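You operate a simulated robot arm through the tools that you are given. There is no shell and no other tool. Be economical: measure what you need, move in short steps, check, and stop when the job is done.

You are at the controls of a simulated two-armed robot. One attempt, no reset.

TASK
Hold the damp trap, pull its lid off, fill it to about its line and close it.
Fine: keep one hand on the green grip while the lid comes off; pour from the blue-handle jug and set the jug back. Set down upright: blue-handle jug.

The check looks at the end state, three seconds after you hand in, the way a careful person would. Anything else that was tipped, shoved, dropped, spilled or broken makes it a failure. A push-on lid holds only when it is set on centred and level and pressed home; a screw cap is set on level and turned clockwise until tight.

THE ROBOT
Two 6-joint arms with two-finger grippers on one trunk, on a base that drives. Base frame: it is fixed to the floor where the robot stands at the start and does not move with it; the origin is under the middle of the robot, x ahead of it, y to its left, z up; the surface under the hand at the start is at about z = 800. Lengths are in mm, angles in rad, forces in N, time in s.
The left shoulder is at the start at [30, 178, 963], the right one opposite. With the tool pointing down near the work surface each hand reaches from about 420 to 840 mm from the robot's upright axis, wherever it stands, measured 20 degrees to its own side. Payload 2.54 kg a hand.
Tool frame (each hand has its own): the origin (TCP) lies between the finger pads and is the grasp point; the fingertips stand 30 mm ahead of it; z points along the fingers, y is the line along which they close. Largest opening 116 mm; the body of the gripper starts 95 mm behind the TCP.
Orientation is told as [roll, pitch, yaw] about the base's x, y, z axes, in that order, counted from this pose: with the fingers straight down and closing along the base's y, the tool's x points along the base's -x, its y along +y and its z along -z.

THE INTERFACE
- The arms move only by the tool servo_tool. It takes "left_steps", "right_steps" or both (then of equal length, played together; a hand with none holds still); each is one flat list of numbers, 7 for each row, row after row: the shift along the tool's x, y, z in units of 300 mm (1.0 is 300 mm), then the turn, a rotation vector about the tool's x, y, z in units of 90 degrees (1.0 is 90 degrees), then the gripper command, from -1 (fully open) to 1 (shut), values between in proportion. In form: [tx, ty, tz, rx, ry, rz, claw, tx, ty, tz, rx, ry, rz, claw, ...]. A call has 1 to 8 rows; each row is the pose to reach, as a shift and turn from the pose commanded when the call began, along the tool's axes at that moment. A call with a number of a shift or a turn outside -1 to 1 is refused whole. Each row takes 0.2 s and may step no farther than 50 mm and 0.15 rad from the row before; otherwise, or with a gripper value out of range, the whole call is refused. A pose out of reach is approached as far as the arm can. The call stops where the force on the tool passes 90 N (or 10 N more than at its start, if that is more) or the arm is blocked; 0.2 s more then pass. The fingers move at their own pace (about 153 mm/s each) and stop on an object; they squeeze with about 30 N. The grip force told is the motor's: it shows also when the fingers shut on nothing. Time passes only in rows, and 0.2 s behind the last, so rows that repeat a pose let the fingers close. The reply holds the time, the measured pose of the TCP, the force on the tool along the base axes, the opening and the grip force, in the units named above and with some noise, with the torque about the TCP (base axes, N m) and any sound that the robot's microphone picked up, and new pictures: "views" is both (left out), scene, wrist or none (wrist: the cameras of the hands that moved).
- Cameras (640 x 400 px; columns grow to the right, rows downward): "scene" is now at [54.5, -1.2, 1685.5]; the picture's right is [-0.09, -1.00, 0.00], its down [-0.73, 0.07, -0.68] and it looks along [0.68, -0.06, -0.73] (base axes); focal length 262 px, centre (320, 200). "left" rides on the left gripper at [69, 15, -122] in its tool frame; the picture's right is [-0.21, 0.98, 0.00], its down [-0.83, -0.18, -0.53] and it looks along [-0.52, -0.11, 0.85] (tool axes); focal length 251 px, centre (320, 200). "right" rides on the right gripper at [69, -15, -122] in its tool frame; the picture's right is [0.21, 0.98, 0.00], its down [-0.83, 0.18, -0.53] and it looks along [-0.52, 0.11, 0.85] (tool axes); focal length 251 px, centre (320, 200). There is no depth. A picture from a camera that has moved, and an enlarged one, comes with that camera's place and axes in the base frame and with its lens. The place of the scene camera against the robot may be out by one fixed shift of up to 12 mm in any direction.
- lift_body(by): slides the trunk up (or, below 0, down) by that many mm; the arms and the scene camera ride with it, the base frame stays. It gives what a move gives, with no picture.
- steer(legs): drives the robot by 1 to 6 legs, each [ahead, left, turn to the left] in mm, mm and rad, along the robot's own axes; the way and the turn of a leg run together, so that a leg with both is an arc; at most 1500 mm and 3.142 rad a leg. The arms and the cameras ride along, it lands a little off, and it stops where it bumps. It gives what a move gives, and a new picture of the scene camera.
- pan_tilt(pan, tilt): turns the head with the scene camera to pan (to the left, within 2.496 rad either way) and tilt (down, from -0.506 to 1.204), counted from straight ahead of the robot. It gives what a move gives, and a new picture of the scene camera.
- close_up(camera, box): a new picture of the part [left, top, right, bottom] of that camera's present view, enlarged. No time passes.
- close_job(): hands the job in; it is judged then, once.

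Work in short steps. Places have to be worked out from the pictures, the camera data and where the tool is seen: move nearer, look again, correct. Check each grasp and each placing, and mend what went wrong. You have 120 turns and 260 pictures in all, those below and enlarged ones among them. Open the grippers and draw the arms clear of the work before you hand the job in, unless the task says otherwise; then end with one line.

The tools are called after "Request:" by a JSON object that holds its "name" and its "arguments". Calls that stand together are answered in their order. servo_tool: Moves the arms, as the interface text tells. Its arguments: {"type":"object","properties":{"left_steps":{"type":"array"},"right_steps":{"type":"array"},"views":{"type":"string","enum":["both","scene","wrist","none"]}},"required":[]} The other tools are called the same way: lift_body (by) slides the trunk up or down; steer (legs) drives the base; pan_tilt (pan, tilt) turns the head that bears the scene camera; close_up (camera, box) takes an enlarged picture of a part of a camera's view; close_job () hands the job in.

At the start:

```text
time: 0.0
left_eef_pos: [590.3, 125.2, 1224.6]
left_orientation: [0.0, 0.001, -0.001]
left_ft_force: [0.0, -0.6, -0.4]
left_torque: [0.0, 0.0, -0.01]
left_opening: 116.1
left_grip_force: 0.0
right_eef_pos: [469.4, -351.0, 1182.3]
right_orientation: [0.001, -0.001, -0.001]
right_ft_force: [1.0, 0.7, 0.1]
right_torque: [-0.02, 0.0, 0.01]
right_opening: 115.8
right_grip_force: 0.1
trunk travel left (down, up): [-175.0, 365.0]
robot x, y, heading: [2.5, 3.2, -0.001]
head pan, tilt: [-0.091, 0.824]
```

scene: 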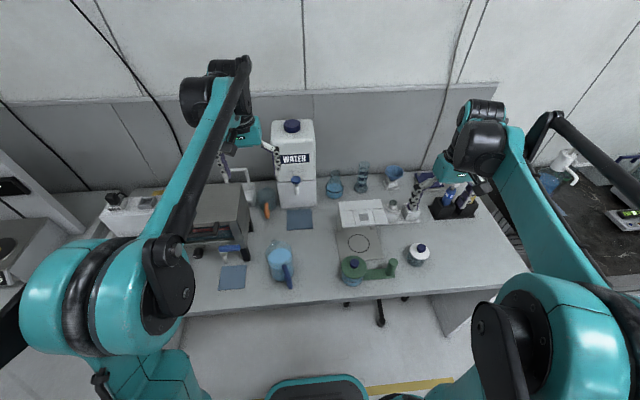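
right: 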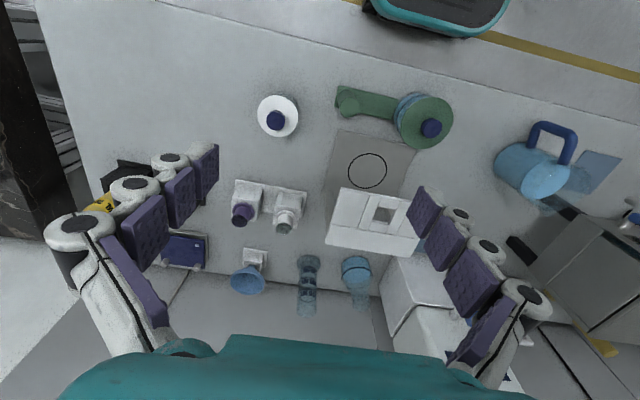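
left: 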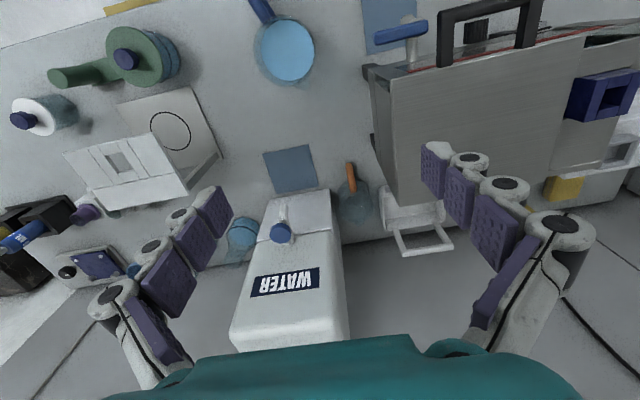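

I see a green-gripped vessel near scene pixel (365,268) and a blue-handled jug at (281,265). I enlarge both for details.

Request:
{"name": "close_up", "arguments": {"camera": "scene", "box": [240, 220, 440, 320]}}

Request:
{"name": "close_up", "arguments": {"camera": "right", "box": [300, 60, 640, 240]}}

Request:
{"name": "close_up", "arguments": {"camera": "left", "box": [0, 0, 340, 200]}}

```text
3.20 times, centred on (340, 270) of scene
camera zoom: at [54.5, -1.2, 1685.5], right [-0.09, -1.0, 0.0], down [-0.73, 0.07, -0.68], along [0.68, -0.06, -0.73], focal length 840 px, centre (256, -24)
```

zoom: 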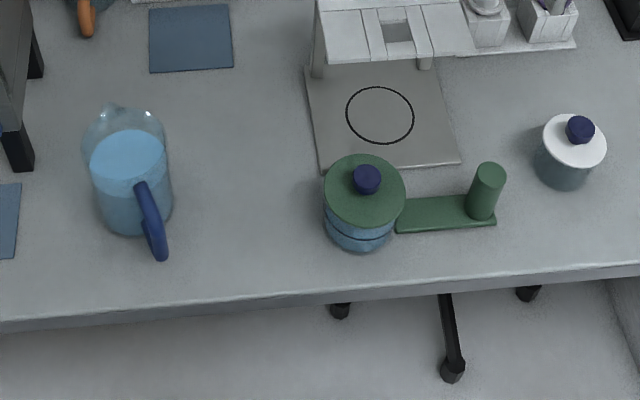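

```text
1.88 times, centred on (470, 150) of right
camera zoom: at [402.4, -365.5, 1303.7], right [-0.21, 0.98, 0.0], down [0.83, 0.18, 0.53], along [0.52, 0.11, -0.85], focal length 473 px, centre (38, 294)
```

zoom: 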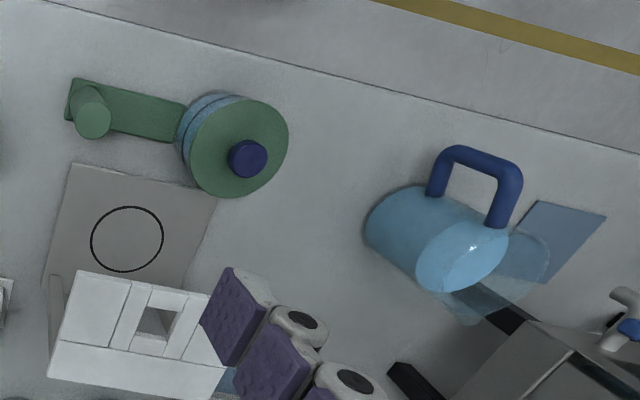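

```text
1.88 times, centred on (170, 100) of left
camera zoom: at [520.7, 139.7, 1346.5], right [0.21, 0.98, 0.0], down [0.83, -0.18, 0.53], along [0.52, -0.11, -0.85], focal length 473 px, centre (602, 388)
```

zoom: 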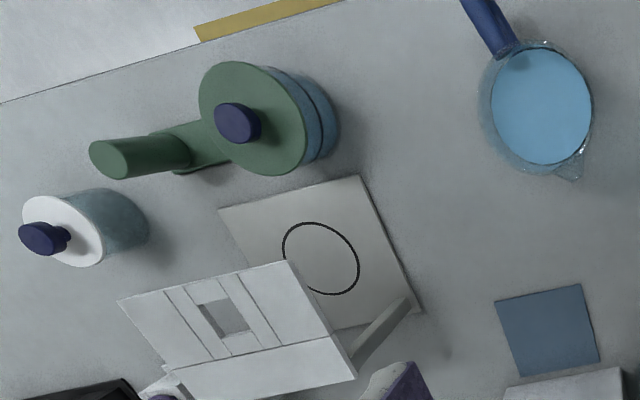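

Triangulating: knob top ≈ (478,-163,893), grip post top ≈ (479,-300,879), jug rim ≈ (519,90,928), with its handle toward the robot. I back the base off a bit so the tilted grips are comfortable, then bring the hands in for a look.

Request:
{"name": "steer", "arguments": {"legs": [[-130, 0, 0]]}}

```text
time: 1.3
left_eef_pos: [459.0, 122.8, 1226.5]
left_orientation: [0.0, -0.002, -0.002]
left_ft_force: [-0.4, -0.3, 0.4]
left_torque: [-0.03, -0.05, -0.01]
left_opening: 115.9
left_grip_force: 0.0
right_eef_pos: [337.8, -351.3, 1182.3]
right_orientation: [0.001, -0.004, -0.001]
right_ft_force: [-0.7, 0.2, 0.4]
right_torque: [0.0, -0.06, 0.02]
right_opening: 115.9
right_grip_force: 0.1
trunk travel left (down, up): [-175.0, 365.0]
robot x, y, heading: [-132.0, 2.7, -0.001]
head pan, tilt: [-0.091, 0.824]
camera scene: at [-78.4, -1.2, 1685.6], right [-0.09, -1.0, 0.0], down [-0.73, 0.07, -0.68], along [0.68, -0.06, -0.73], focal length 262 px, centre (320, 200)
```

scene: 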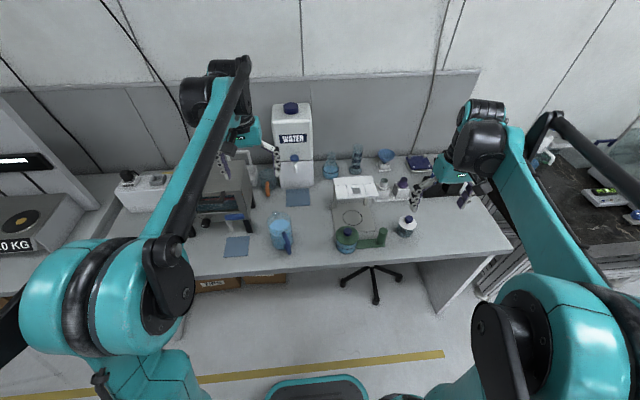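

The robot now stands at x = -132. I bring both hands over with yaw turned outward (right +, left −) in the first of two stages.

Request:
{"name": "servo_tool", "arguments": {"right_steps": [-0.059, 0.021, 0.042, 0, 0, -0.0937, -1, -0.118, 0.042, 0.083, 0, 0, -0.1875, -1, -0.176, 0.064, 0.125, 0, 0, -0.281, -1, -0.235, 0.085, 0.167, 0, 0, -0.375, -1, -0.294, 0.106, 0.208, 0, 0, -0.4687, -1, -0.353, 0.127, 0.25, 0, 0, -0.5625, -1, -0.411, 0.149, 0.292, 0, 0, -0.656, -1, -0.47, 0.17, 0.333, 0, 0, -0.75, -1], "left_steps": [-0.008, -0.042, 0.042, 0, 0, 0.0937, -1, -0.016, -0.083, 0.083, 0, 0, 0.1875, -1, -0.024, -0.125, 0.125, 0, 0, 0.281, -1, -0.032, -0.167, 0.167, 0, 0, 0.375, -1, -0.04, -0.208, 0.208, 0, 0, 0.4687, -1, -0.047, -0.25, 0.25, 0, 0, 0.5625, -1, -0.055, -0.292, 0.292, 0, 0, 0.656, -1, -0.063, -0.333, 0.333, 0, 0, 0.75, -1]}}

```text
time: 3.1
left_eef_pos: [478.8, 21.3, 1126.1]
left_orientation: [-0.001, 0.0, -1.182]
left_ft_force: [0.6, 0.2, -0.5]
left_torque: [0.02, 0.01, 0.01]
left_opening: 115.8
left_grip_force: 0.1
right_eef_pos: [481.9, -301.3, 1081.4]
right_orientation: [0.003, -0.001, 1.179]
right_ft_force: [-0.2, 0.1, 0.5]
right_torque: [0.01, 0.01, 0.01]
right_opening: 116.1
right_grip_force: 0.0
trunk travel left (down, up): [-175.0, 365.0]
robot x, y, heading: [-131.3, 0.5, -0.0]
head pan, tilt: [-0.091, 0.824]
camera scene: at [-75.2, -1.7, 1685.5], right [-0.09, -1.0, 0.0], down [-0.73, 0.07, -0.68], along [0.68, -0.06, -0.73], focal length 262 px, centre (320, 200)
camera right: at [469.7, -370.0, 1203.2], right [-0.98, 0.17, 0.0], down [0.15, 0.83, 0.53], along [0.09, 0.53, -0.85], focal length 251 px, centre (320, 200)
camera left: at [466.8, 91.8, 1246.9], right [0.99, 0.17, 0.0], down [0.14, -0.83, 0.53], along [0.09, -0.53, -0.85], focal length 251 px, centre (320, 200)
```

scene: 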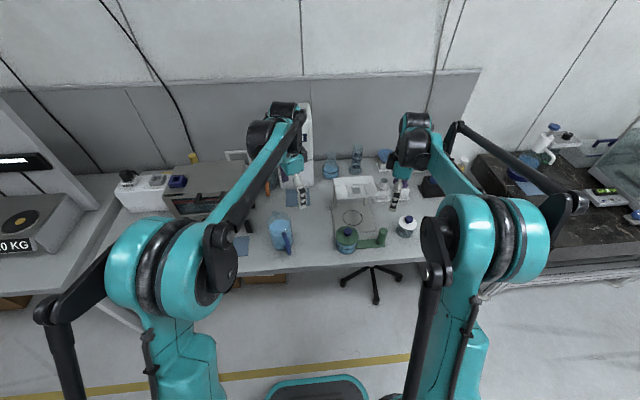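
right: 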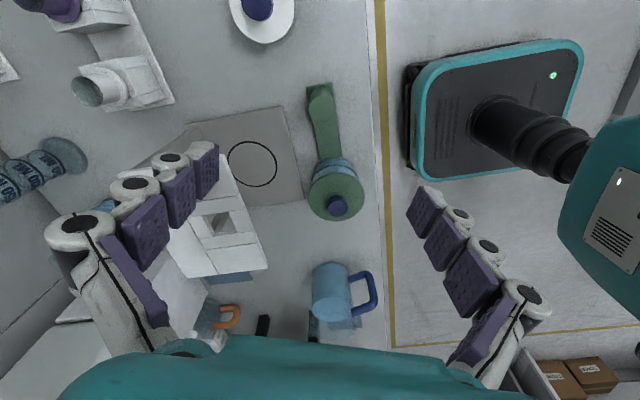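
left: 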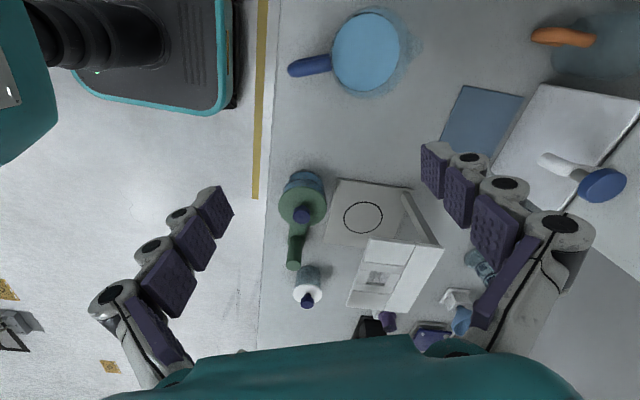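

Both views look good. I enlarge the wrist views to refine the post, knob and jug handle.

Request:
{"name": "close_up", "arguments": {"camera": "right", "box": [260, 60, 420, 260]}}

Request:
{"name": "close_up", "arguments": {"camera": "left", "box": [240, 140, 400, 300]}}

Request:
{"name": "close_up", "arguments": {"camera": "left", "box": [270, 0, 430, 110]}}

Request:
{"name": "close_up", "arguments": {"camera": "right", "box": [280, 240, 400, 340]}}

```text
2.00 times, centred on (340, 160) of right
camera zoom: at [469.7, -370.0, 1203.2], right [-0.98, 0.17, 0.0], down [0.15, 0.83, 0.53], along [0.09, 0.53, -0.85], focal length 503 px, centre (280, 280)
```

zoom: 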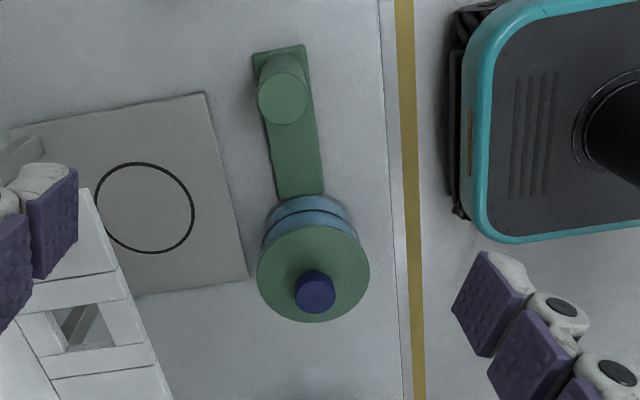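

```text
2.50 times, centred on (320, 220) of left
camera zoom: at [466.8, 91.8, 1246.9], right [0.99, 0.17, 0.0], down [0.14, -0.83, 0.53], along [0.09, -0.53, -0.85], focal length 629 px, centre (320, 150)
```

zoom: 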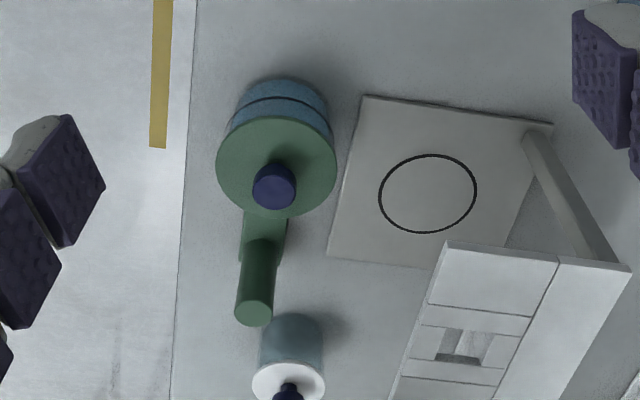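

```text
3.64 times, centred on (350, 55) of left
camera zoom: at [466.8, 91.8, 1246.9], right [0.99, 0.17, 0.0], down [0.14, -0.83, 0.53], along [0.09, -0.53, -0.85], focal length 914 px, centre (211, 727)
```

zoom: 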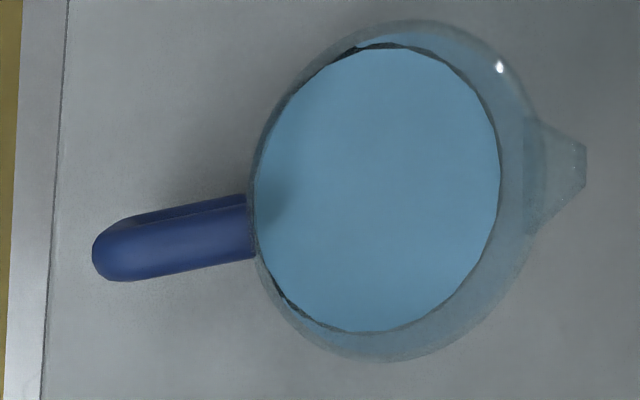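

```text
4.00 times, centred on (340, 290) of right
camera zoom: at [469.7, -370.0, 1203.2], right [-0.98, 0.17, 0.0], down [0.15, 0.83, 0.53], along [0.09, 0.53, -0.85], focal length 1006 px, centre (240, -160)
```

zoom: 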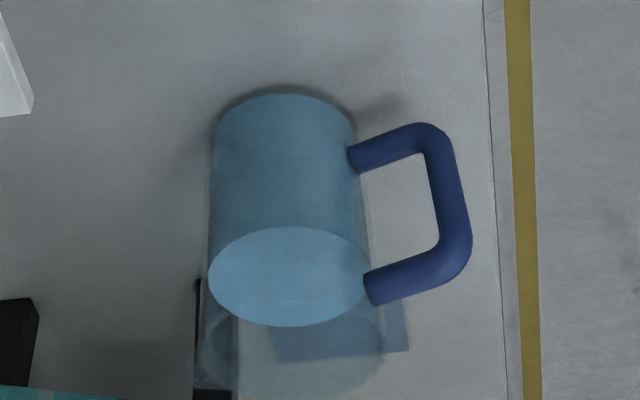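

Refined: post top (478,-298,881), ~31 mm thick; knob top (477,-164,888), lid disc ~870; jug handle bar at (440,57), z 835–910. I lower the right hand round the post and bring the left above the knob.

Request:
{"name": "servo_tool", "arguments": {"right_steps": [-0.001, 0.004, 0.145, 0, 0, 0, -1, -0.002, 0.008, 0.29, 0, 0, 0, -1, -0.003, 0.012, 0.435, 0, 0, 0, -1, -0.0035, 0.016, 0.58, 0, 0, 0, -1, -0.0035, 0.016, 0.72, 0, 0, 0, -1], "left_steps": [-0.114, -0.048, 0.073, 0, 0, 0, -1, -0.227, -0.096, 0.147, 0, 0, 0, -1, -0.341, -0.144, 0.22, 0, 0, 0, -1, -0.454, -0.192, 0.293, 0, 0, 0, -1, -0.568, -0.24, 0.367, 0, 0, 0, -1]}}

```text
time: 4.3
left_eef_pos: [476.2, -164.9, 1014.1]
left_orientation: [0.001, 0.003, -1.18]
left_ft_force: [-0.2, 0.1, -0.8]
left_torque: [0.04, 0.02, -0.01]
left_opening: 116.2
left_grip_force: 0.0
right_eef_pos: [476.3, -300.0, 864.9]
right_orientation: [0.002, -0.001, 1.176]
right_ft_force: [0.8, 0.6, 0.0]
right_torque: [0.02, 0.0, 0.0]
right_opening: 115.8
right_grip_force: 0.0
trunk travel left (down, up): [-175.0, 365.0]
robot x, y, heading: [-133.0, -1.1, -0.001]
head pan, tilt: [-0.091, 0.824]
camera scene: at [-74.7, -3.3, 1685.4], right [-0.09, -1.0, 0.0], down [-0.73, 0.07, -0.68], along [0.68, -0.06, -0.73], focal length 262 px, centre (320, 200)
camera right: at [464.9, -369.0, 986.9], right [-0.98, 0.18, 0.0], down [0.15, 0.83, 0.53], along [0.09, 0.53, -0.85], focal length 251 px, centre (320, 200)
camera left: at [464.1, -94.6, 1134.6], right [0.98, 0.17, 0.0], down [0.15, -0.83, 0.53], along [0.09, -0.52, -0.85], focal length 251 px, centre (320, 200)
```

scene: 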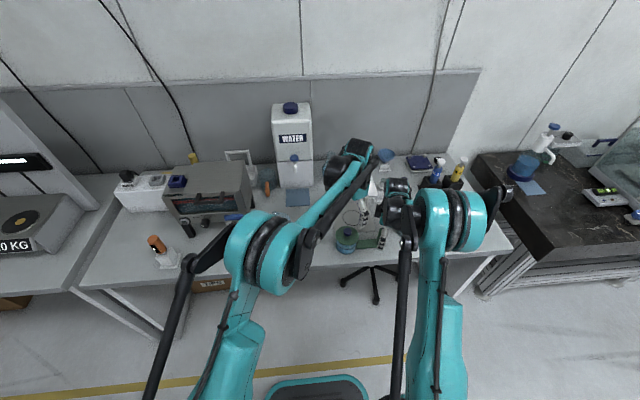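
right: 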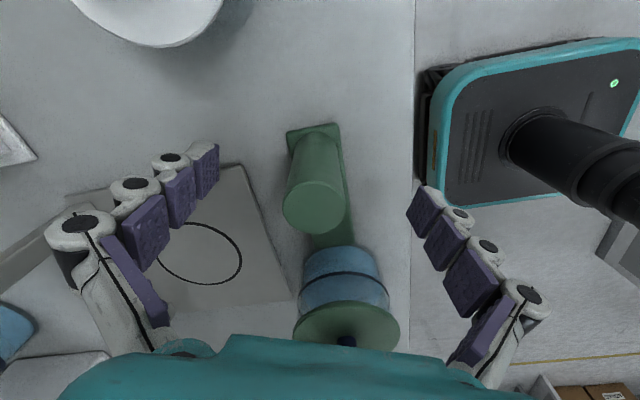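
left: 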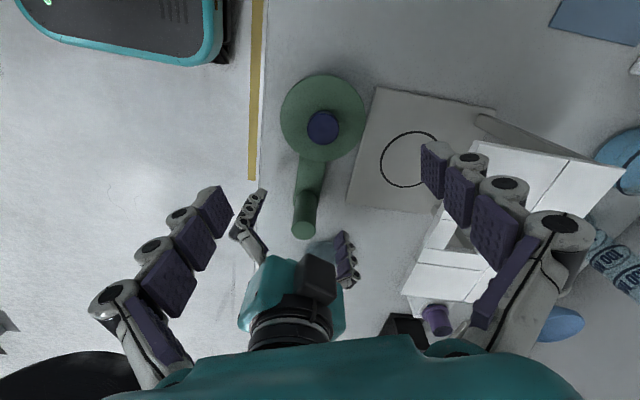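

The post stands between the right fingers. I close the right hand on it and look at the trap's line.

Request:
{"name": "servo_tool", "arguments": {"right_steps": [0, 0, 0, 0, 0, 0, 0.3, 0, 0, 0, 0, 0, 0, 1, 0, 0, 0, 0, 0, 0, 1, 0, 0, 0, 0, 0, 0, 1], "views": "wrist"}}

Request:
{"name": "close_up", "arguments": {"camera": "right", "box": [260, 220, 420, 360]}}

Request:
{"name": "close_up", "arguments": {"camera": "left", "box": [250, 60, 410, 260]}}

```text
time: 5.3
left_eef_pos: [476.5, -162.0, 1014.3]
left_orientation: [0.0, 0.0, -1.181]
left_ft_force: [-0.2, 0.7, 0.3]
left_torque: [0.0, 0.0, 0.03]
left_opening: 116.0
left_grip_force: 0.0
right_eef_pos: [477.2, -298.3, 865.8]
right_orientation: [-0.001, 0.001, 1.177]
right_ft_force: [0.0, -0.1, -1.2]
right_torque: [-0.21, 0.0, 0.0]
right_opening: 30.3
right_grip_force: 29.8
trunk travel left (down, up): [-175.0, 365.0]
robot x, y, heading: [-130.4, -0.4, -0.003]
head pan, tilt: [-0.091, 0.824]
camera right: at [464.0, -367.8, 988.5], right [-0.98, 0.18, 0.0], down [0.15, 0.83, 0.53], along [0.09, 0.53, -0.85], focal length 251 px, centre (320, 200)
```

right: 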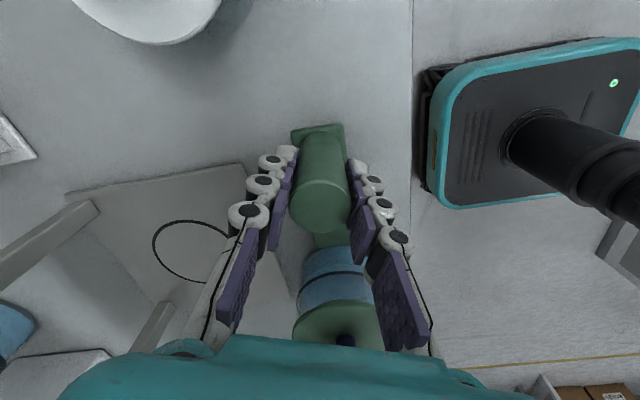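

```text
2.86 times, centred on (340, 290) of right
camera zoom: at [464.0, -367.8, 988.5], right [-0.98, 0.18, 0.0], down [0.15, 0.83, 0.53], along [0.09, 0.53, -0.85], focal length 718 px, centre (263, -57)
```

zoom: 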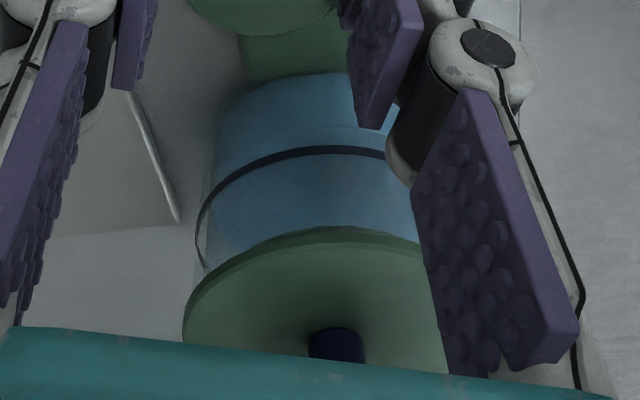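

```text
2.00 times, centred on (330, 160) of left
camera zoom: at [463.0, -93.0, 1135.6], right [0.98, 0.17, 0.0], down [0.15, -0.83, 0.53], along [0.09, -0.53, -0.85], focal length 503 px, centre (300, 280)
```

zoom: 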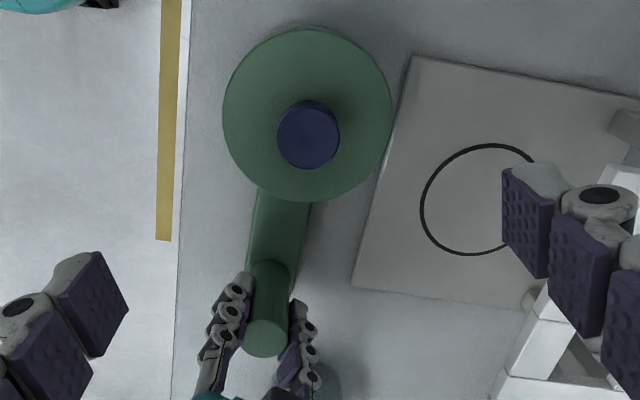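

The knob is centred below the left hand at (478,-164). I lower the left hand to z≈903 (tips just above the lid disc) and close on the knob.

Request:
{"name": "servo_tool", "arguments": {"left_steps": [0, 0, 0.13, 0, 0, 0, -1, -0.002, 0.001, 0.26, 0, 0, 0, -1, -0.004, 0.002, 0.37, 0, 0, 0, -1, -0.004, 0.002, 0.37, 0, 0, 0, 0, -0.004, 0.002, 0.37, 0, 0, 0, 1, -0.004, 0.002, 0.37, 0, 0, 0, 1, -0.004, 0.002, 0.37, 0, 0, 0, 1], "views": "wrist"}}

Request:
{"name": "close_up", "arguments": {"camera": "left", "box": [200, 60, 440, 260]}}

```text
time: 6.9
left_eef_pos: [478.3, -161.4, 905.7]
left_orientation: [0.002, 0.0, -1.18]
left_ft_force: [8.3, 4.3, 18.7]
left_torque: [0.04, -0.24, -0.03]
left_opening: 27.6
left_grip_force: 30.6
right_eef_pos: [475.6, -298.7, 867.3]
right_orientation: [0.001, 0.001, 1.177]
right_ft_force: [-2.4, -3.8, -2.9]
right_torque: [-0.11, 0.04, 0.27]
right_opening: 30.5
right_grip_force: 30.1
trunk travel left (down, up): [-175.0, 365.0]
robot x, y, heading: [-129.9, 3.4, -0.002]
head pan, tilt: [-0.091, 0.824]
camera left: at [465.1, -91.4, 1026.6], right [0.98, 0.17, 0.0], down [0.15, -0.83, 0.53], along [0.09, -0.53, -0.85], focal length 251 px, centre (320, 200)
```

left: 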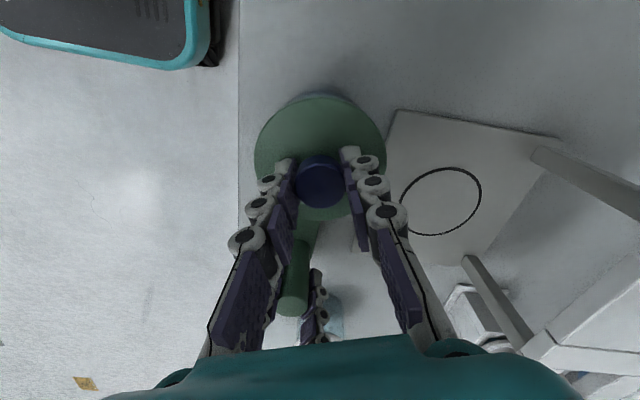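

```text
2.00 times, centred on (320, 160) of left
camera zoom: at [465.1, -91.4, 1026.6], right [0.98, 0.17, 0.0], down [0.15, -0.83, 0.53], along [0.09, -0.53, -0.85], focal length 503 px, centre (320, 280)
```

zoom: 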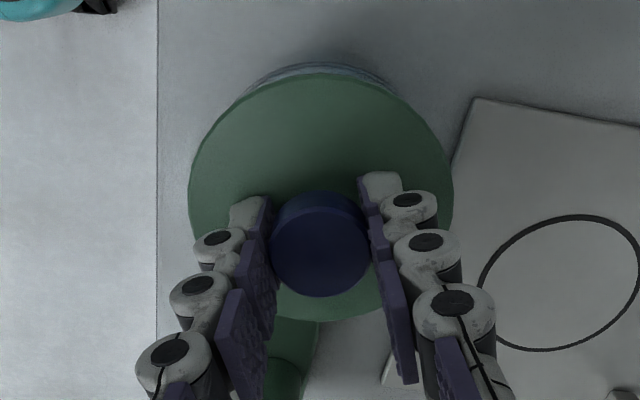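

The knob is gripped (27.6 mm). Now I pull the lid straight up while the right hand keeps hold of the post.

Request:
{"name": "servo_tool", "arguments": {"left_steps": [0, 0, -0.01, 0, 0, 0, 1, 0, 0, -0.025, 0, 0, 0, 1, 0, 0, -0.05, 0, 0, 0, 1, 0, 0, -0.1, 0, 0, 0, 1, 0, 0, -0.2, 0, 0, 0, 1, 0, 0, -0.3, 0, 0, 0, 1]}}

```text
time: 8.3
left_eef_pos: [477.4, -161.1, 994.5]
left_orientation: [0.001, 0.001, -1.179]
left_ft_force: [0.3, 0.4, -0.1]
left_torque: [0.0, -0.02, -0.01]
left_opening: 27.4
left_grip_force: 30.1
right_eef_pos: [476.8, -299.0, 865.5]
right_orientation: [0.0, 0.0, 1.176]
right_ft_force: [0.2, -0.2, -1.4]
right_torque: [-0.15, 0.02, 0.04]
right_opening: 30.3
right_grip_force: 30.1
trunk travel left (down, up): [-175.0, 365.0]
robot x, y, heading: [-133.5, 4.7, -0.007]
head pan, tilt: [-0.091, 0.824]
heard: snap
camera scene: at [-76.7, -1.2, 1685.5], right [-0.09, -1.0, 0.0], down [-0.73, 0.07, -0.68], along [0.68, -0.06, -0.73], focal length 262 px, centre (320, 200)
camera left: at [465.3, -91.4, 1115.7], right [0.98, 0.17, 0.0], down [0.15, -0.83, 0.53], along [0.09, -0.53, -0.85], focal length 251 px, centre (320, 200)
```

scene: 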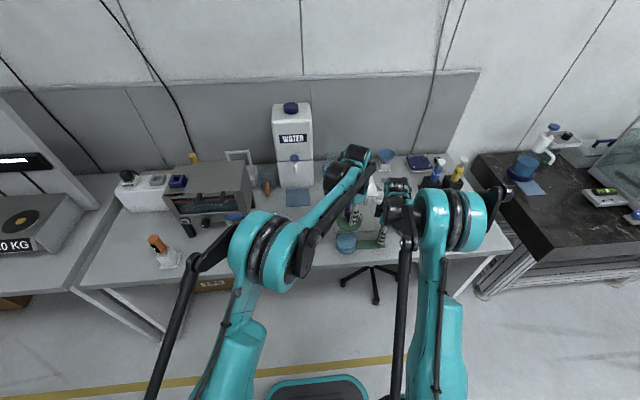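
left: 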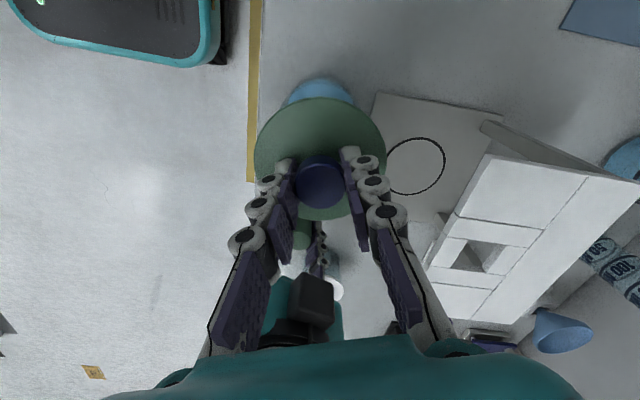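

The lid came off with a snap, held level. I carry it up and away to the left, and release the post with the right hand.

Request:
{"name": "servo_tool", "arguments": {"left_steps": [0, 0, -0.13, 0, 0, 0, 1, 0.1, 0.04, -0.25, 0, 0, 0, 1, 0.22, 0.09, -0.34, 0, 0, 0, 1, 0.35, 0.143, -0.4, 0, 0, 0, 1, 0.48, 0.196, -0.4, 0, 0, 0, 1, 0.62, 0.253, -0.4, 0, 0, 0, 1, 0.76, 0.31, -0.4, 0, 0, 0, 1, 0.83, 0.34, -0.4, 0, 0, 0, 1], "right_steps": [0, 0, 0, 0, 0, 0, 1, 0, 0, 0, 0, 0, 0, 1, 0, 0, 0, 0, 0, 0, 1, 0, 0, 0, 0, 0, 0, 0.4, 0, 0, 0, 0, 0, 0, 0, 0, 0, 0, 0, 0, 0, -0.5, 0, 0, 0, 0, 0, 0, -1, 0, 0, 0, 0, 0, 0, -1]}}

Request:
{"name": "close_up", "arguments": {"camera": "right", "box": [260, 220, 420, 340]}}

```text
time: 10.1
left_eef_pos: [477.4, 106.5, 1115.4]
left_orientation: [0.0, 0.0, -1.18]
left_ft_force: [0.1, -0.6, 0.2]
left_torque: [-0.02, 0.02, 0.03]
left_opening: 27.6
left_grip_force: 29.7
right_eef_pos: [475.7, -297.6, 867.2]
right_orientation: [0.0, -0.001, 1.176]
right_ft_force: [0.6, 0.2, -0.3]
right_torque: [0.0, 0.0, 0.03]
right_opening: 115.9
right_grip_force: 0.1
trunk travel left (down, up): [-175.0, 365.0]
robot x, y, heading: [-134.1, 5.8, -0.004]
head pan, tilt: [-0.091, 0.824]
camera scene: at [-76.6, -0.9, 1685.5], right [-0.09, -1.0, 0.0], down [-0.73, 0.07, -0.68], along [0.68, -0.06, -0.73], focal length 262 px, centre (320, 200)
camera right: at [463.8, -367.7, 988.8], right [-0.98, 0.18, 0.0], down [0.15, 0.83, 0.53], along [0.09, 0.53, -0.85], focal length 251 px, centre (320, 200)
camera left: at [464.0, 175.9, 1236.3], right [0.98, 0.17, 0.0], down [0.15, -0.83, 0.53], along [0.09, -0.53, -0.85], focal length 251 px, centre (320, 200)
```

scene: 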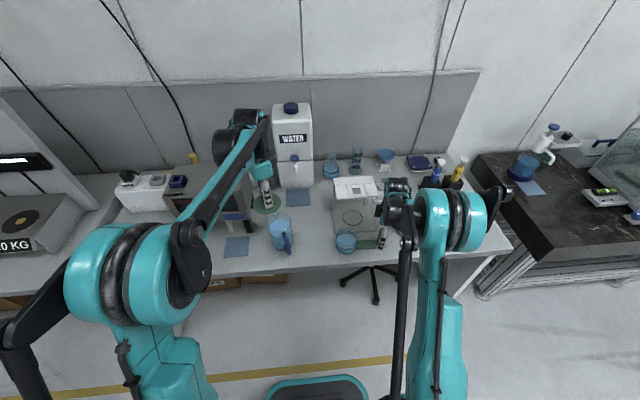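
right: 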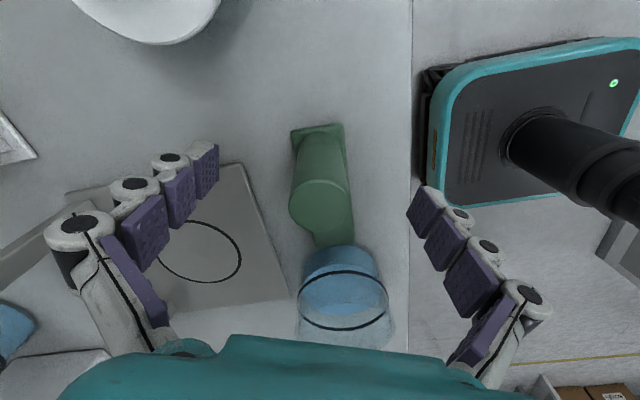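
left: 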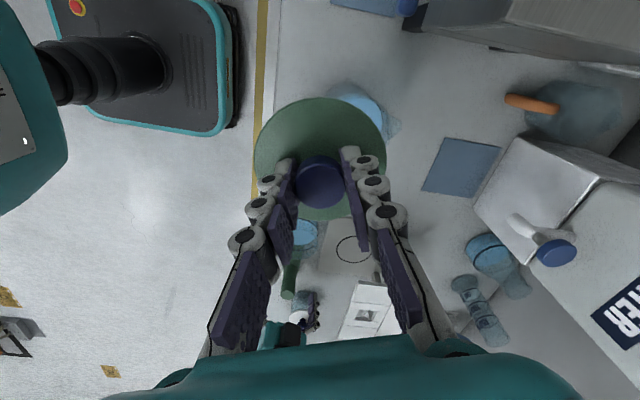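

```text
3.33 times, centred on (340, 280) of right
camera zoom: at [463.8, -367.7, 988.8], right [-0.98, 0.18, 0.0], down [0.15, 0.83, 0.53], along [0.09, 0.53, -0.85], focal length 838 px, centre (253, -67)
```

zoom: 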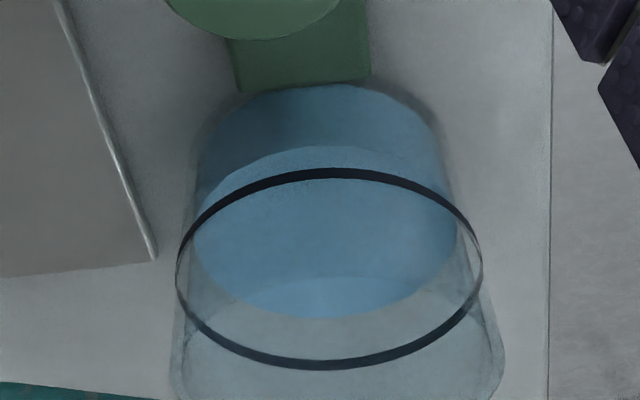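

The line is at z≈843, the water now at ≈829 – roughly 50 ml to add. Next: right hand up and over toward the jug handle while the left moves the lid farther aside.

Request:
{"name": "servo_tool", "arguments": {"right_steps": [0, 0, -0.16, 0, 0, 0, -1, 0, 0, -0.32, 0, 0, 0.06, -1, -0.05, 0.063, -0.44, 0, 0, 0.14, -1, -0.13, 0.164, -0.5, 0, 0, 0.22, -1, -0.21, 0.265, -0.5, 0, 0, 0.3, -1, -0.29, 0.366, -0.5, 0, 0, 0.38, -1, -0.37, 0.467, -0.5, 0, 0, 0.46, -1, -0.426, 0.538, -0.5, 0, 0, 0.537, -1], "left_steps": [0.077, 0.032, -0.0125, 0, 0, 0, 1, 0.154, 0.063, -0.025, 0, 0, 0, 1, 0.231, 0.095, -0.0375, 0, 0, 0, 1, 0.308, 0.127, -0.05, 0, 0, 0, 1, 0.386, 0.158, -0.0625, 0, 0, 0, 1, 0.463, 0.19, -0.075, 0, 0, 0, 1, 0.54, 0.221, -0.0875, 0, 0, 0, 1, 0.617, 0.253, -0.1, 0, 0, 0, 1], "views": "wrist"}}

```text
time: 11.9
left_eef_pos: [477.8, 306.3, 1143.5]
left_orientation: [0.0, -0.001, -1.18]
left_ft_force: [0.1, -0.2, 0.5]
left_torque: [-0.06, -0.03, -0.01]
left_opening: 27.6
left_grip_force: 29.4
right_eef_pos: [377.4, -118.0, 1016.5]
right_orientation: [-0.002, 0.001, 0.328]
right_ft_force: [0.7, -0.1, -0.3]
right_torque: [-0.07, -0.01, 0.02]
right_opening: 115.8
right_grip_force: 0.1
trunk travel left (down, up): [-175.0, 365.0]
robot x, y, heading: [-126.0, -0.2, -0.004]
head pan, tilt: [-0.091, 0.824]
camera right: at [317.4, -154.0, 1138.3], right [-0.52, 0.85, 0.0], down [0.72, 0.44, 0.53], along [0.46, 0.28, -0.85], focal length 251 px, centre (320, 200)
camera left: at [464.4, 377.0, 1264.9], right [0.98, 0.17, 0.0], down [0.15, -0.83, 0.53], along [0.09, -0.53, -0.85], focal length 251 px, centre (320, 200)
```

right: 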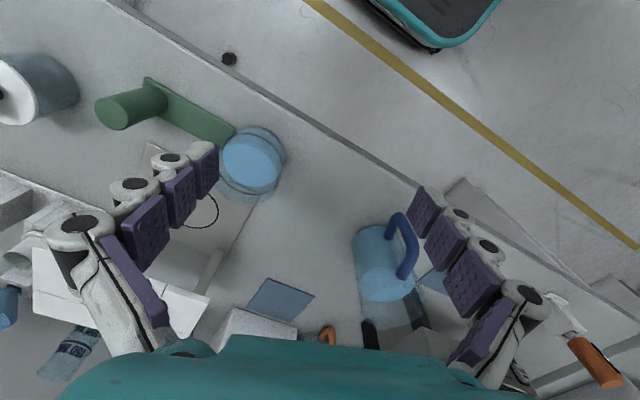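
left: 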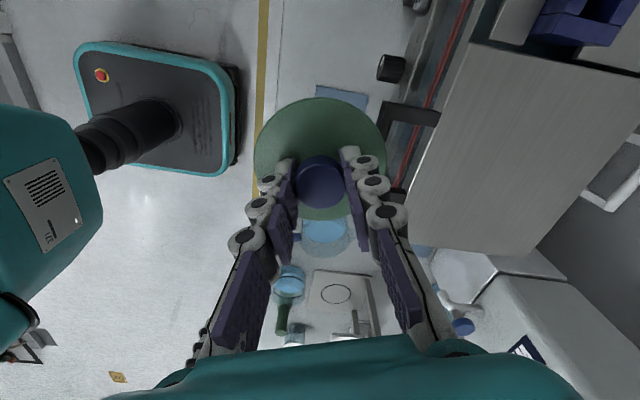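

Both hands are clear. I pitch the right hand to 45° pointing at the handle and move to a pre-grasp ~90 mm before the bar.

Request:
{"name": "servo_tool", "arguments": {"right_steps": [-0.022, 0.06, 0.01, 0, -0.0625, 0, -1, -0.044, 0.121, 0.03, 0, -0.125, 0, -1, -0.066, 0.181, 0.06, 0, -0.1875, 0, -1, -0.088, 0.242, 0.1, 0, -0.25, 0, -1, -0.109, 0.302, 0.14, 0, -0.3125, 0, -1, -0.131, 0.362, 0.18, 0, -0.375, 0, -1, -0.153, 0.423, 0.22, 0, -0.4375, 0, -1, -0.175, 0.483, 0.26, 0, -0.5, 0, -1]}}

Request:
{"name": "close_up", "arguments": {"camera": "right", "box": [220, 80, 440, 280]}}

```text
time: 13.7
left_eef_pos: [479.1, 306.1, 1144.0]
left_orientation: [0.001, 0.001, -1.18]
left_ft_force: [0.0, -0.2, -0.7]
left_torque: [0.01, -0.02, -0.02]
left_opening: 27.7
left_grip_force: 30.5
right_eef_pos: [380.2, 36.9, 940.5]
right_orientation: [-0.002, -0.784, 0.335]
right_ft_force: [-0.3, -0.8, -0.3]
right_torque: [0.01, -0.02, -0.01]
right_opening: 116.0
right_grip_force: 0.1
trunk travel left (down, up): [-175.0, 365.0]
robot x, y, heading: [-130.4, 4.3, -0.003]
head pan, tilt: [-0.091, 0.824]
camera scene: at [-76.0, -0.2, 1685.5], right [-0.09, -1.0, 0.0], down [-0.73, 0.07, -0.68], along [0.68, -0.06, -0.73], focal length 262 px, centre (320, 200)
camera right: at [258.4, -21.4, 976.7], right [-0.46, 0.87, -0.15], down [0.14, 0.24, 0.96], along [0.88, 0.42, -0.23], focal length 251 px, centre (320, 200)
```

scene: 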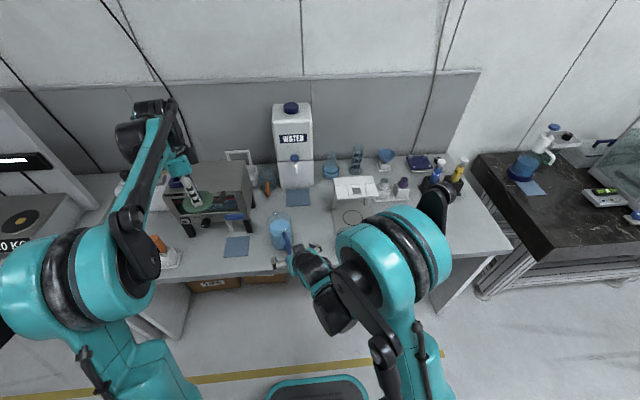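
right: 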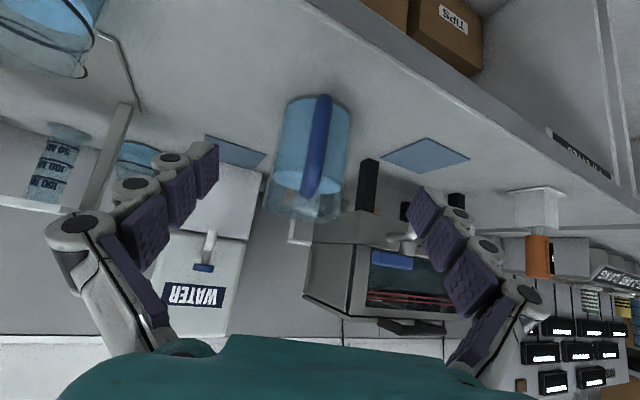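

```text
2.00 times, centred on (330, 180) of right
camera zoom: at [258.4, -21.4, 976.7], right [-0.46, 0.87, -0.15], down [0.14, 0.24, 0.96], along [0.88, 0.42, -0.23], focal length 503 px, centre (300, 240)
```

zoom: 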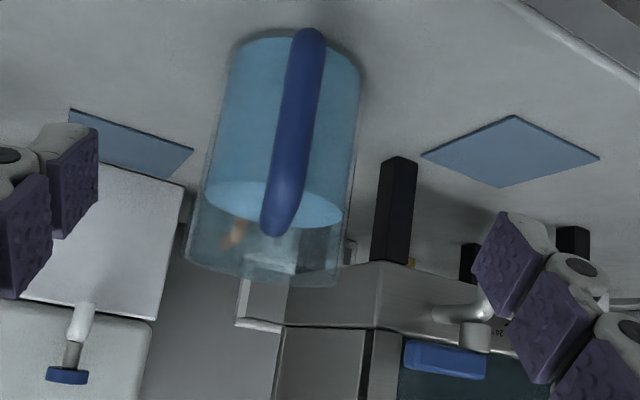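

The bar lies on the approach line (bar ≈ (440,56), z 835–910). I advance 88 mm along the fingers and close.

Request:
{"name": "servo_tool", "arguments": {"right_steps": [0, 0, 0.1, 0, 0, 0, -1, 0, 0, 0.2, 0, 0, 0, -1, 0, 0, 0.293, 0, 0, 0, -1, 0, 0, 0.293, 0, 0, 0, -0.3, 0, 0, 0.293, 0, 0, 0, 0.4, 0, 0, 0.293, 0, 0, 0, 1, 0, 0, 0.293, 0, 0, 0, 1, 0, 0, 0.293, 0, 0, 0, 1], "views": "wrist"}}

Request:
{"name": "close_up", "arguments": {"camera": "right", "box": [220, 80, 440, 280]}}

```text
time: 15.5
left_eef_pos: [478.8, 306.1, 1143.4]
left_orientation: [0.0, 0.001, -1.179]
left_ft_force: [-0.8, 0.3, -0.7]
left_torque: [-0.01, -0.04, 0.02]
left_opening: 27.3
left_grip_force: 29.5
right_eef_pos: [446.8, 60.8, 884.1]
right_orientation: [0.001, -0.782, 0.331]
right_ft_force: [-0.7, 0.0, 0.8]
right_torque: [-0.12, 0.28, 0.03]
right_opening: 13.9
right_grip_force: 30.6
right hand out of reach, approached as far as the arm can: row 1, 2, 3, 4, 5, 6, 7, 8
trunk travel left (down, up): [-175.0, 365.0]
robot x, y, heading: [-130.8, 0.4, -0.004]
head pan, tilt: [-0.091, 0.824]
camera right: at [323.8, 3.5, 922.3], right [-0.46, 0.87, -0.15], down [0.14, 0.24, 0.96], along [0.88, 0.42, -0.23], focal length 251 px, centre (320, 200)
```

right: 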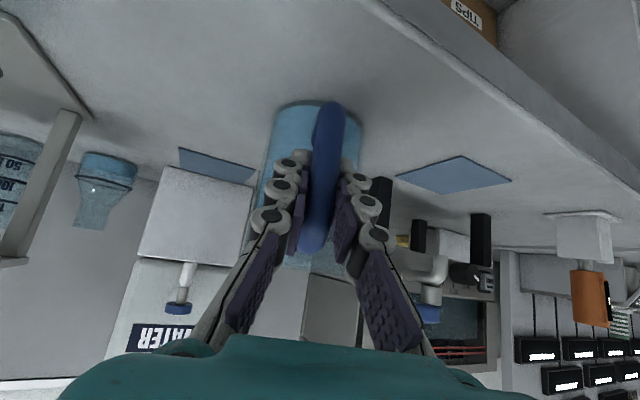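

```text
2.00 times, centred on (330, 180) of right
camera zoom: at [323.8, 3.5, 922.3], right [-0.46, 0.87, -0.15], down [0.14, 0.24, 0.96], along [0.88, 0.42, -0.23], focal length 503 px, centre (300, 240)
```

zoom: 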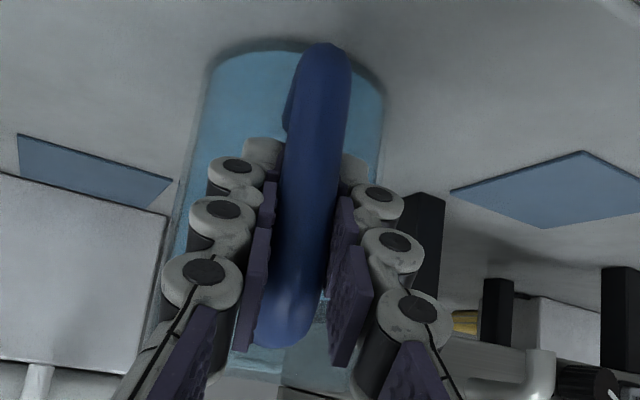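

Gripped on the handle (13.9 mm). I lift the jug gently 45 mm straight up and check the load.

Request:
{"name": "servo_tool", "arguments": {"right_steps": [-0.012, 0, -0.012, 0, 0, 0, 1, -0.035, 0, -0.035, 0, 0, 0, 1, -0.07, 0, -0.07, 0, 0, 0, 1, -0.106, 0, -0.106, 0, 0, 0, 1, -0.106, 0, -0.106, 0, 0, 0, 1]}}

```text
time: 16.7
left_eef_pos: [477.4, 304.8, 1142.6]
left_orientation: [0.0, -0.001, -1.179]
left_ft_force: [0.0, 0.1, -0.4]
left_torque: [-0.01, 0.04, 0.0]
left_opening: 27.3
left_grip_force: 30.3
right_eef_pos: [446.0, 61.9, 928.3]
right_orientation: [-0.001, -0.784, 0.332]
right_ft_force: [0.5, -0.9, -6.1]
right_torque: [-0.11, 0.39, -0.01]
right_opening: 13.9
right_grip_force: 30.3
trunk travel left (down, up): [-175.0, 365.0]
robot x, y, heading: [-128.6, -1.7, -0.006]
head pan, tilt: [-0.091, 0.824]
camera scene: at [-75.5, -0.8, 1685.5], right [-0.09, -1.0, 0.0], down [-0.73, 0.07, -0.68], along [0.68, -0.06, -0.73], focal length 262 px, centre (320, 200)
camera right: at [324.2, 4.0, 965.4], right [-0.46, 0.87, -0.15], down [0.14, 0.24, 0.96], along [0.88, 0.42, -0.23], focal length 251 px, centre (320, 200)
```

scene: 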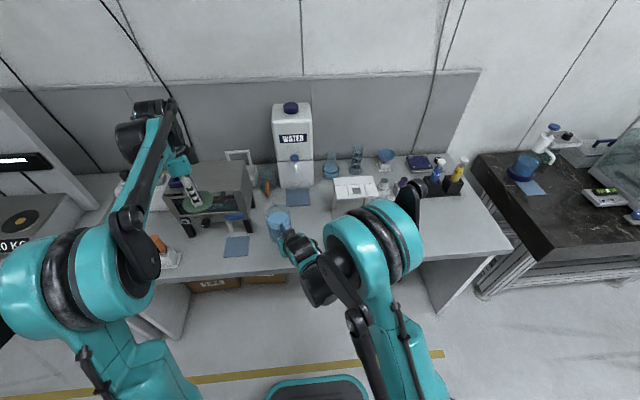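
right: 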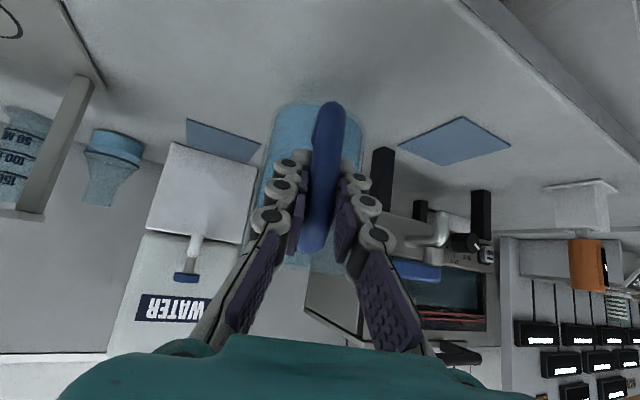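

Load ≈ 6 N, jug level and off the table. I carry it upright, slowly, to TCP (342,-209,985) so the spout ends over the cup.

Request:
{"name": "servo_tool", "arguments": {"right_steps": [-0.067, 0, -0.067, 0, 0, 0, 1, -0.134, 0, -0.134, 0, 0, 0, 1, -0.097, -0.062, -0.171, 0, 0, 0, 1, -0.061, -0.123, -0.207, 0, 0, 0, 1, -0.024, -0.185, -0.244, 0, 0, 0, 1, 0.013, -0.247, -0.281, 0, 0, 0, 1, 0.05, -0.308, -0.318, 0, 0, 0, 1, 0.086, -0.37, -0.354, 0, 0, 0, 1], "views": "scene"}}

Request:
{"name": "servo_tool", "arguments": {"right_steps": [0.037, -0.062, -0.037, 0, 0, 0, 1, 0.073, -0.123, -0.073, 0, 0, 0, 1, 0.11, -0.185, -0.11, 0, 0, 0, 1, 0.147, -0.247, -0.147, 0, 0, 0, 1, 0.183, -0.308, -0.183, 0, 0, 0, 1, 0.22, -0.37, -0.22, 0, 0, 0, 1]}}

```text
time: 18.5
left_eef_pos: [478.3, 305.7, 1144.6]
left_orientation: [-0.001, 0.001, -1.181]
left_ft_force: [-0.4, 0.0, -0.1]
left_torque: [0.01, -0.02, 0.03]
left_opening: 27.1
left_grip_force: 29.8
right_eef_pos: [393.0, -76.2, 988.1]
right_orientation: [-0.001, -0.785, 0.334]
right_ft_force: [0.4, 0.1, -6.8]
right_torque: [-0.09, 0.39, -0.01]
right_opening: 14.2
right_grip_force: 30.4
trunk travel left (down, up): [-175.0, 365.0]
robot x, y, heading: [-130.6, 1.7, 0.002]
head pan, tilt: [-0.091, 0.824]
camera scene: at [-76.3, -1.9, 1685.5], right [-0.09, -1.0, 0.0], down [-0.73, 0.07, -0.68], along [0.68, -0.06, -0.73], focal length 262 px, centre (320, 200)
```

scene: 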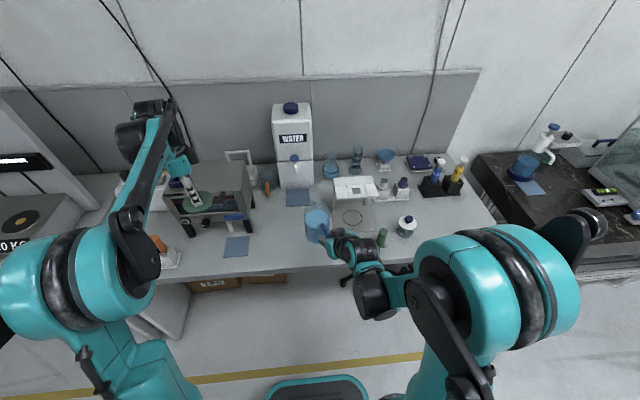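

```text
time: 19.9
left_eef_pos: [477.7, 306.3, 1145.0]
left_orientation: [0.0, 0.001, -1.181]
left_ft_force: [-0.7, 0.3, -0.1]
left_torque: [-0.04, 0.03, -0.03]
left_opening: 27.5
left_grip_force: 29.6
right_eef_pos: [342.0, -211.0, 988.0]
right_orientation: [-0.001, -0.787, 0.331]
right_ft_force: [1.1, -0.8, -6.3]
right_torque: [-0.12, 0.39, 0.0]
right_opening: 14.0
right_grip_force: 30.3
trunk travel left (down, up): [-175.0, 365.0]
robot x, y, heading: [-131.9, 0.9, -0.003]
head pan, tilt: [-0.091, 0.824]
camera scene: at [-76.4, -2.0, 1685.5], right [-0.09, -1.0, 0.0], down [-0.73, 0.07, -0.68], along [0.68, -0.06, -0.73], focal length 262 px, centre (320, 200)
camera right: at [219.0, -268.2, 1024.2], right [-0.46, 0.87, -0.15], down [0.14, 0.24, 0.96], along [0.88, 0.42, -0.23], focal length 251 px, centre (320, 200)
```

scene: 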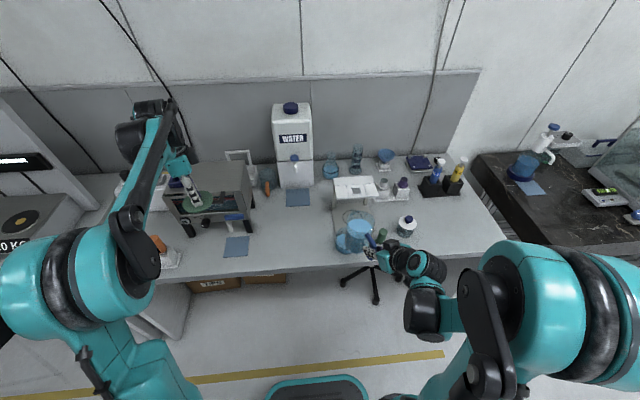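
right: 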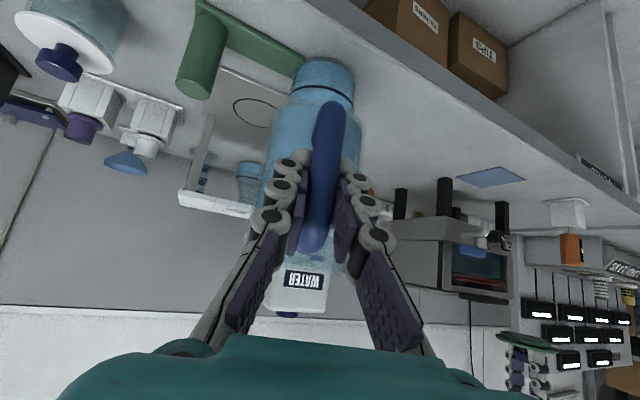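

The jug sits upright next to/over the cup. I enlarge the scene to verify spout alignment before tilting.

Request:
{"name": "close_up", "arguments": {"camera": "scene", "box": [310, 200, 410, 270]}}

Request:
{"name": "close_up", "arguments": {"camera": "right", "box": [240, 40, 400, 140]}}

```text
5.71 times, centred on (360, 235) of scene
camera zoom: at [-76.4, -2.0, 1685.5], right [-0.09, -1.0, 0.0], down [-0.73, 0.07, -0.68], along [0.68, -0.06, -0.73], focal length 1500 px, centre (91, 0)
```

zoom: 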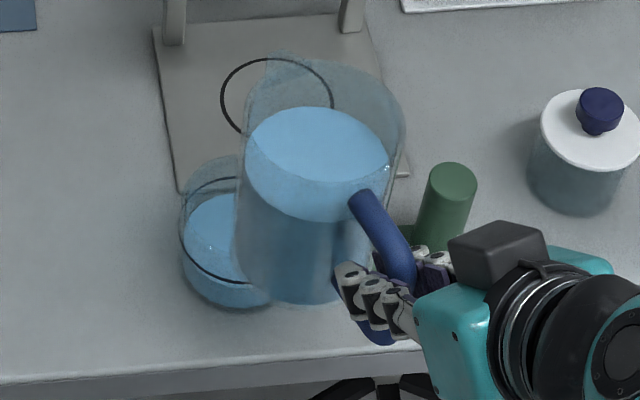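

```text
4.00 times, centred on (320, 90) of right
camera zoom: at [219.0, -268.2, 1024.2], right [-0.46, 0.87, -0.15], down [0.14, 0.24, 0.96], along [0.88, 0.42, -0.23], focal length 1006 px, centre (320, 640)
```

zoom: 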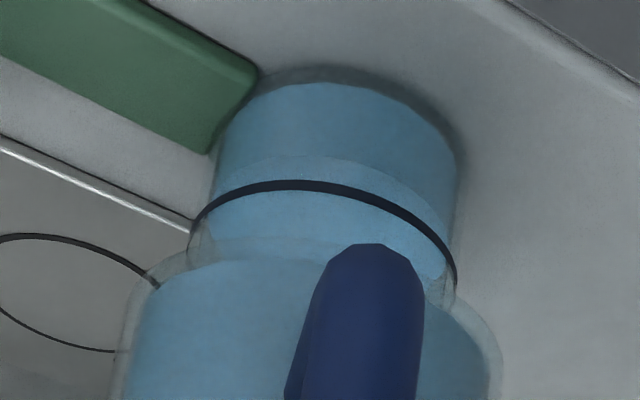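

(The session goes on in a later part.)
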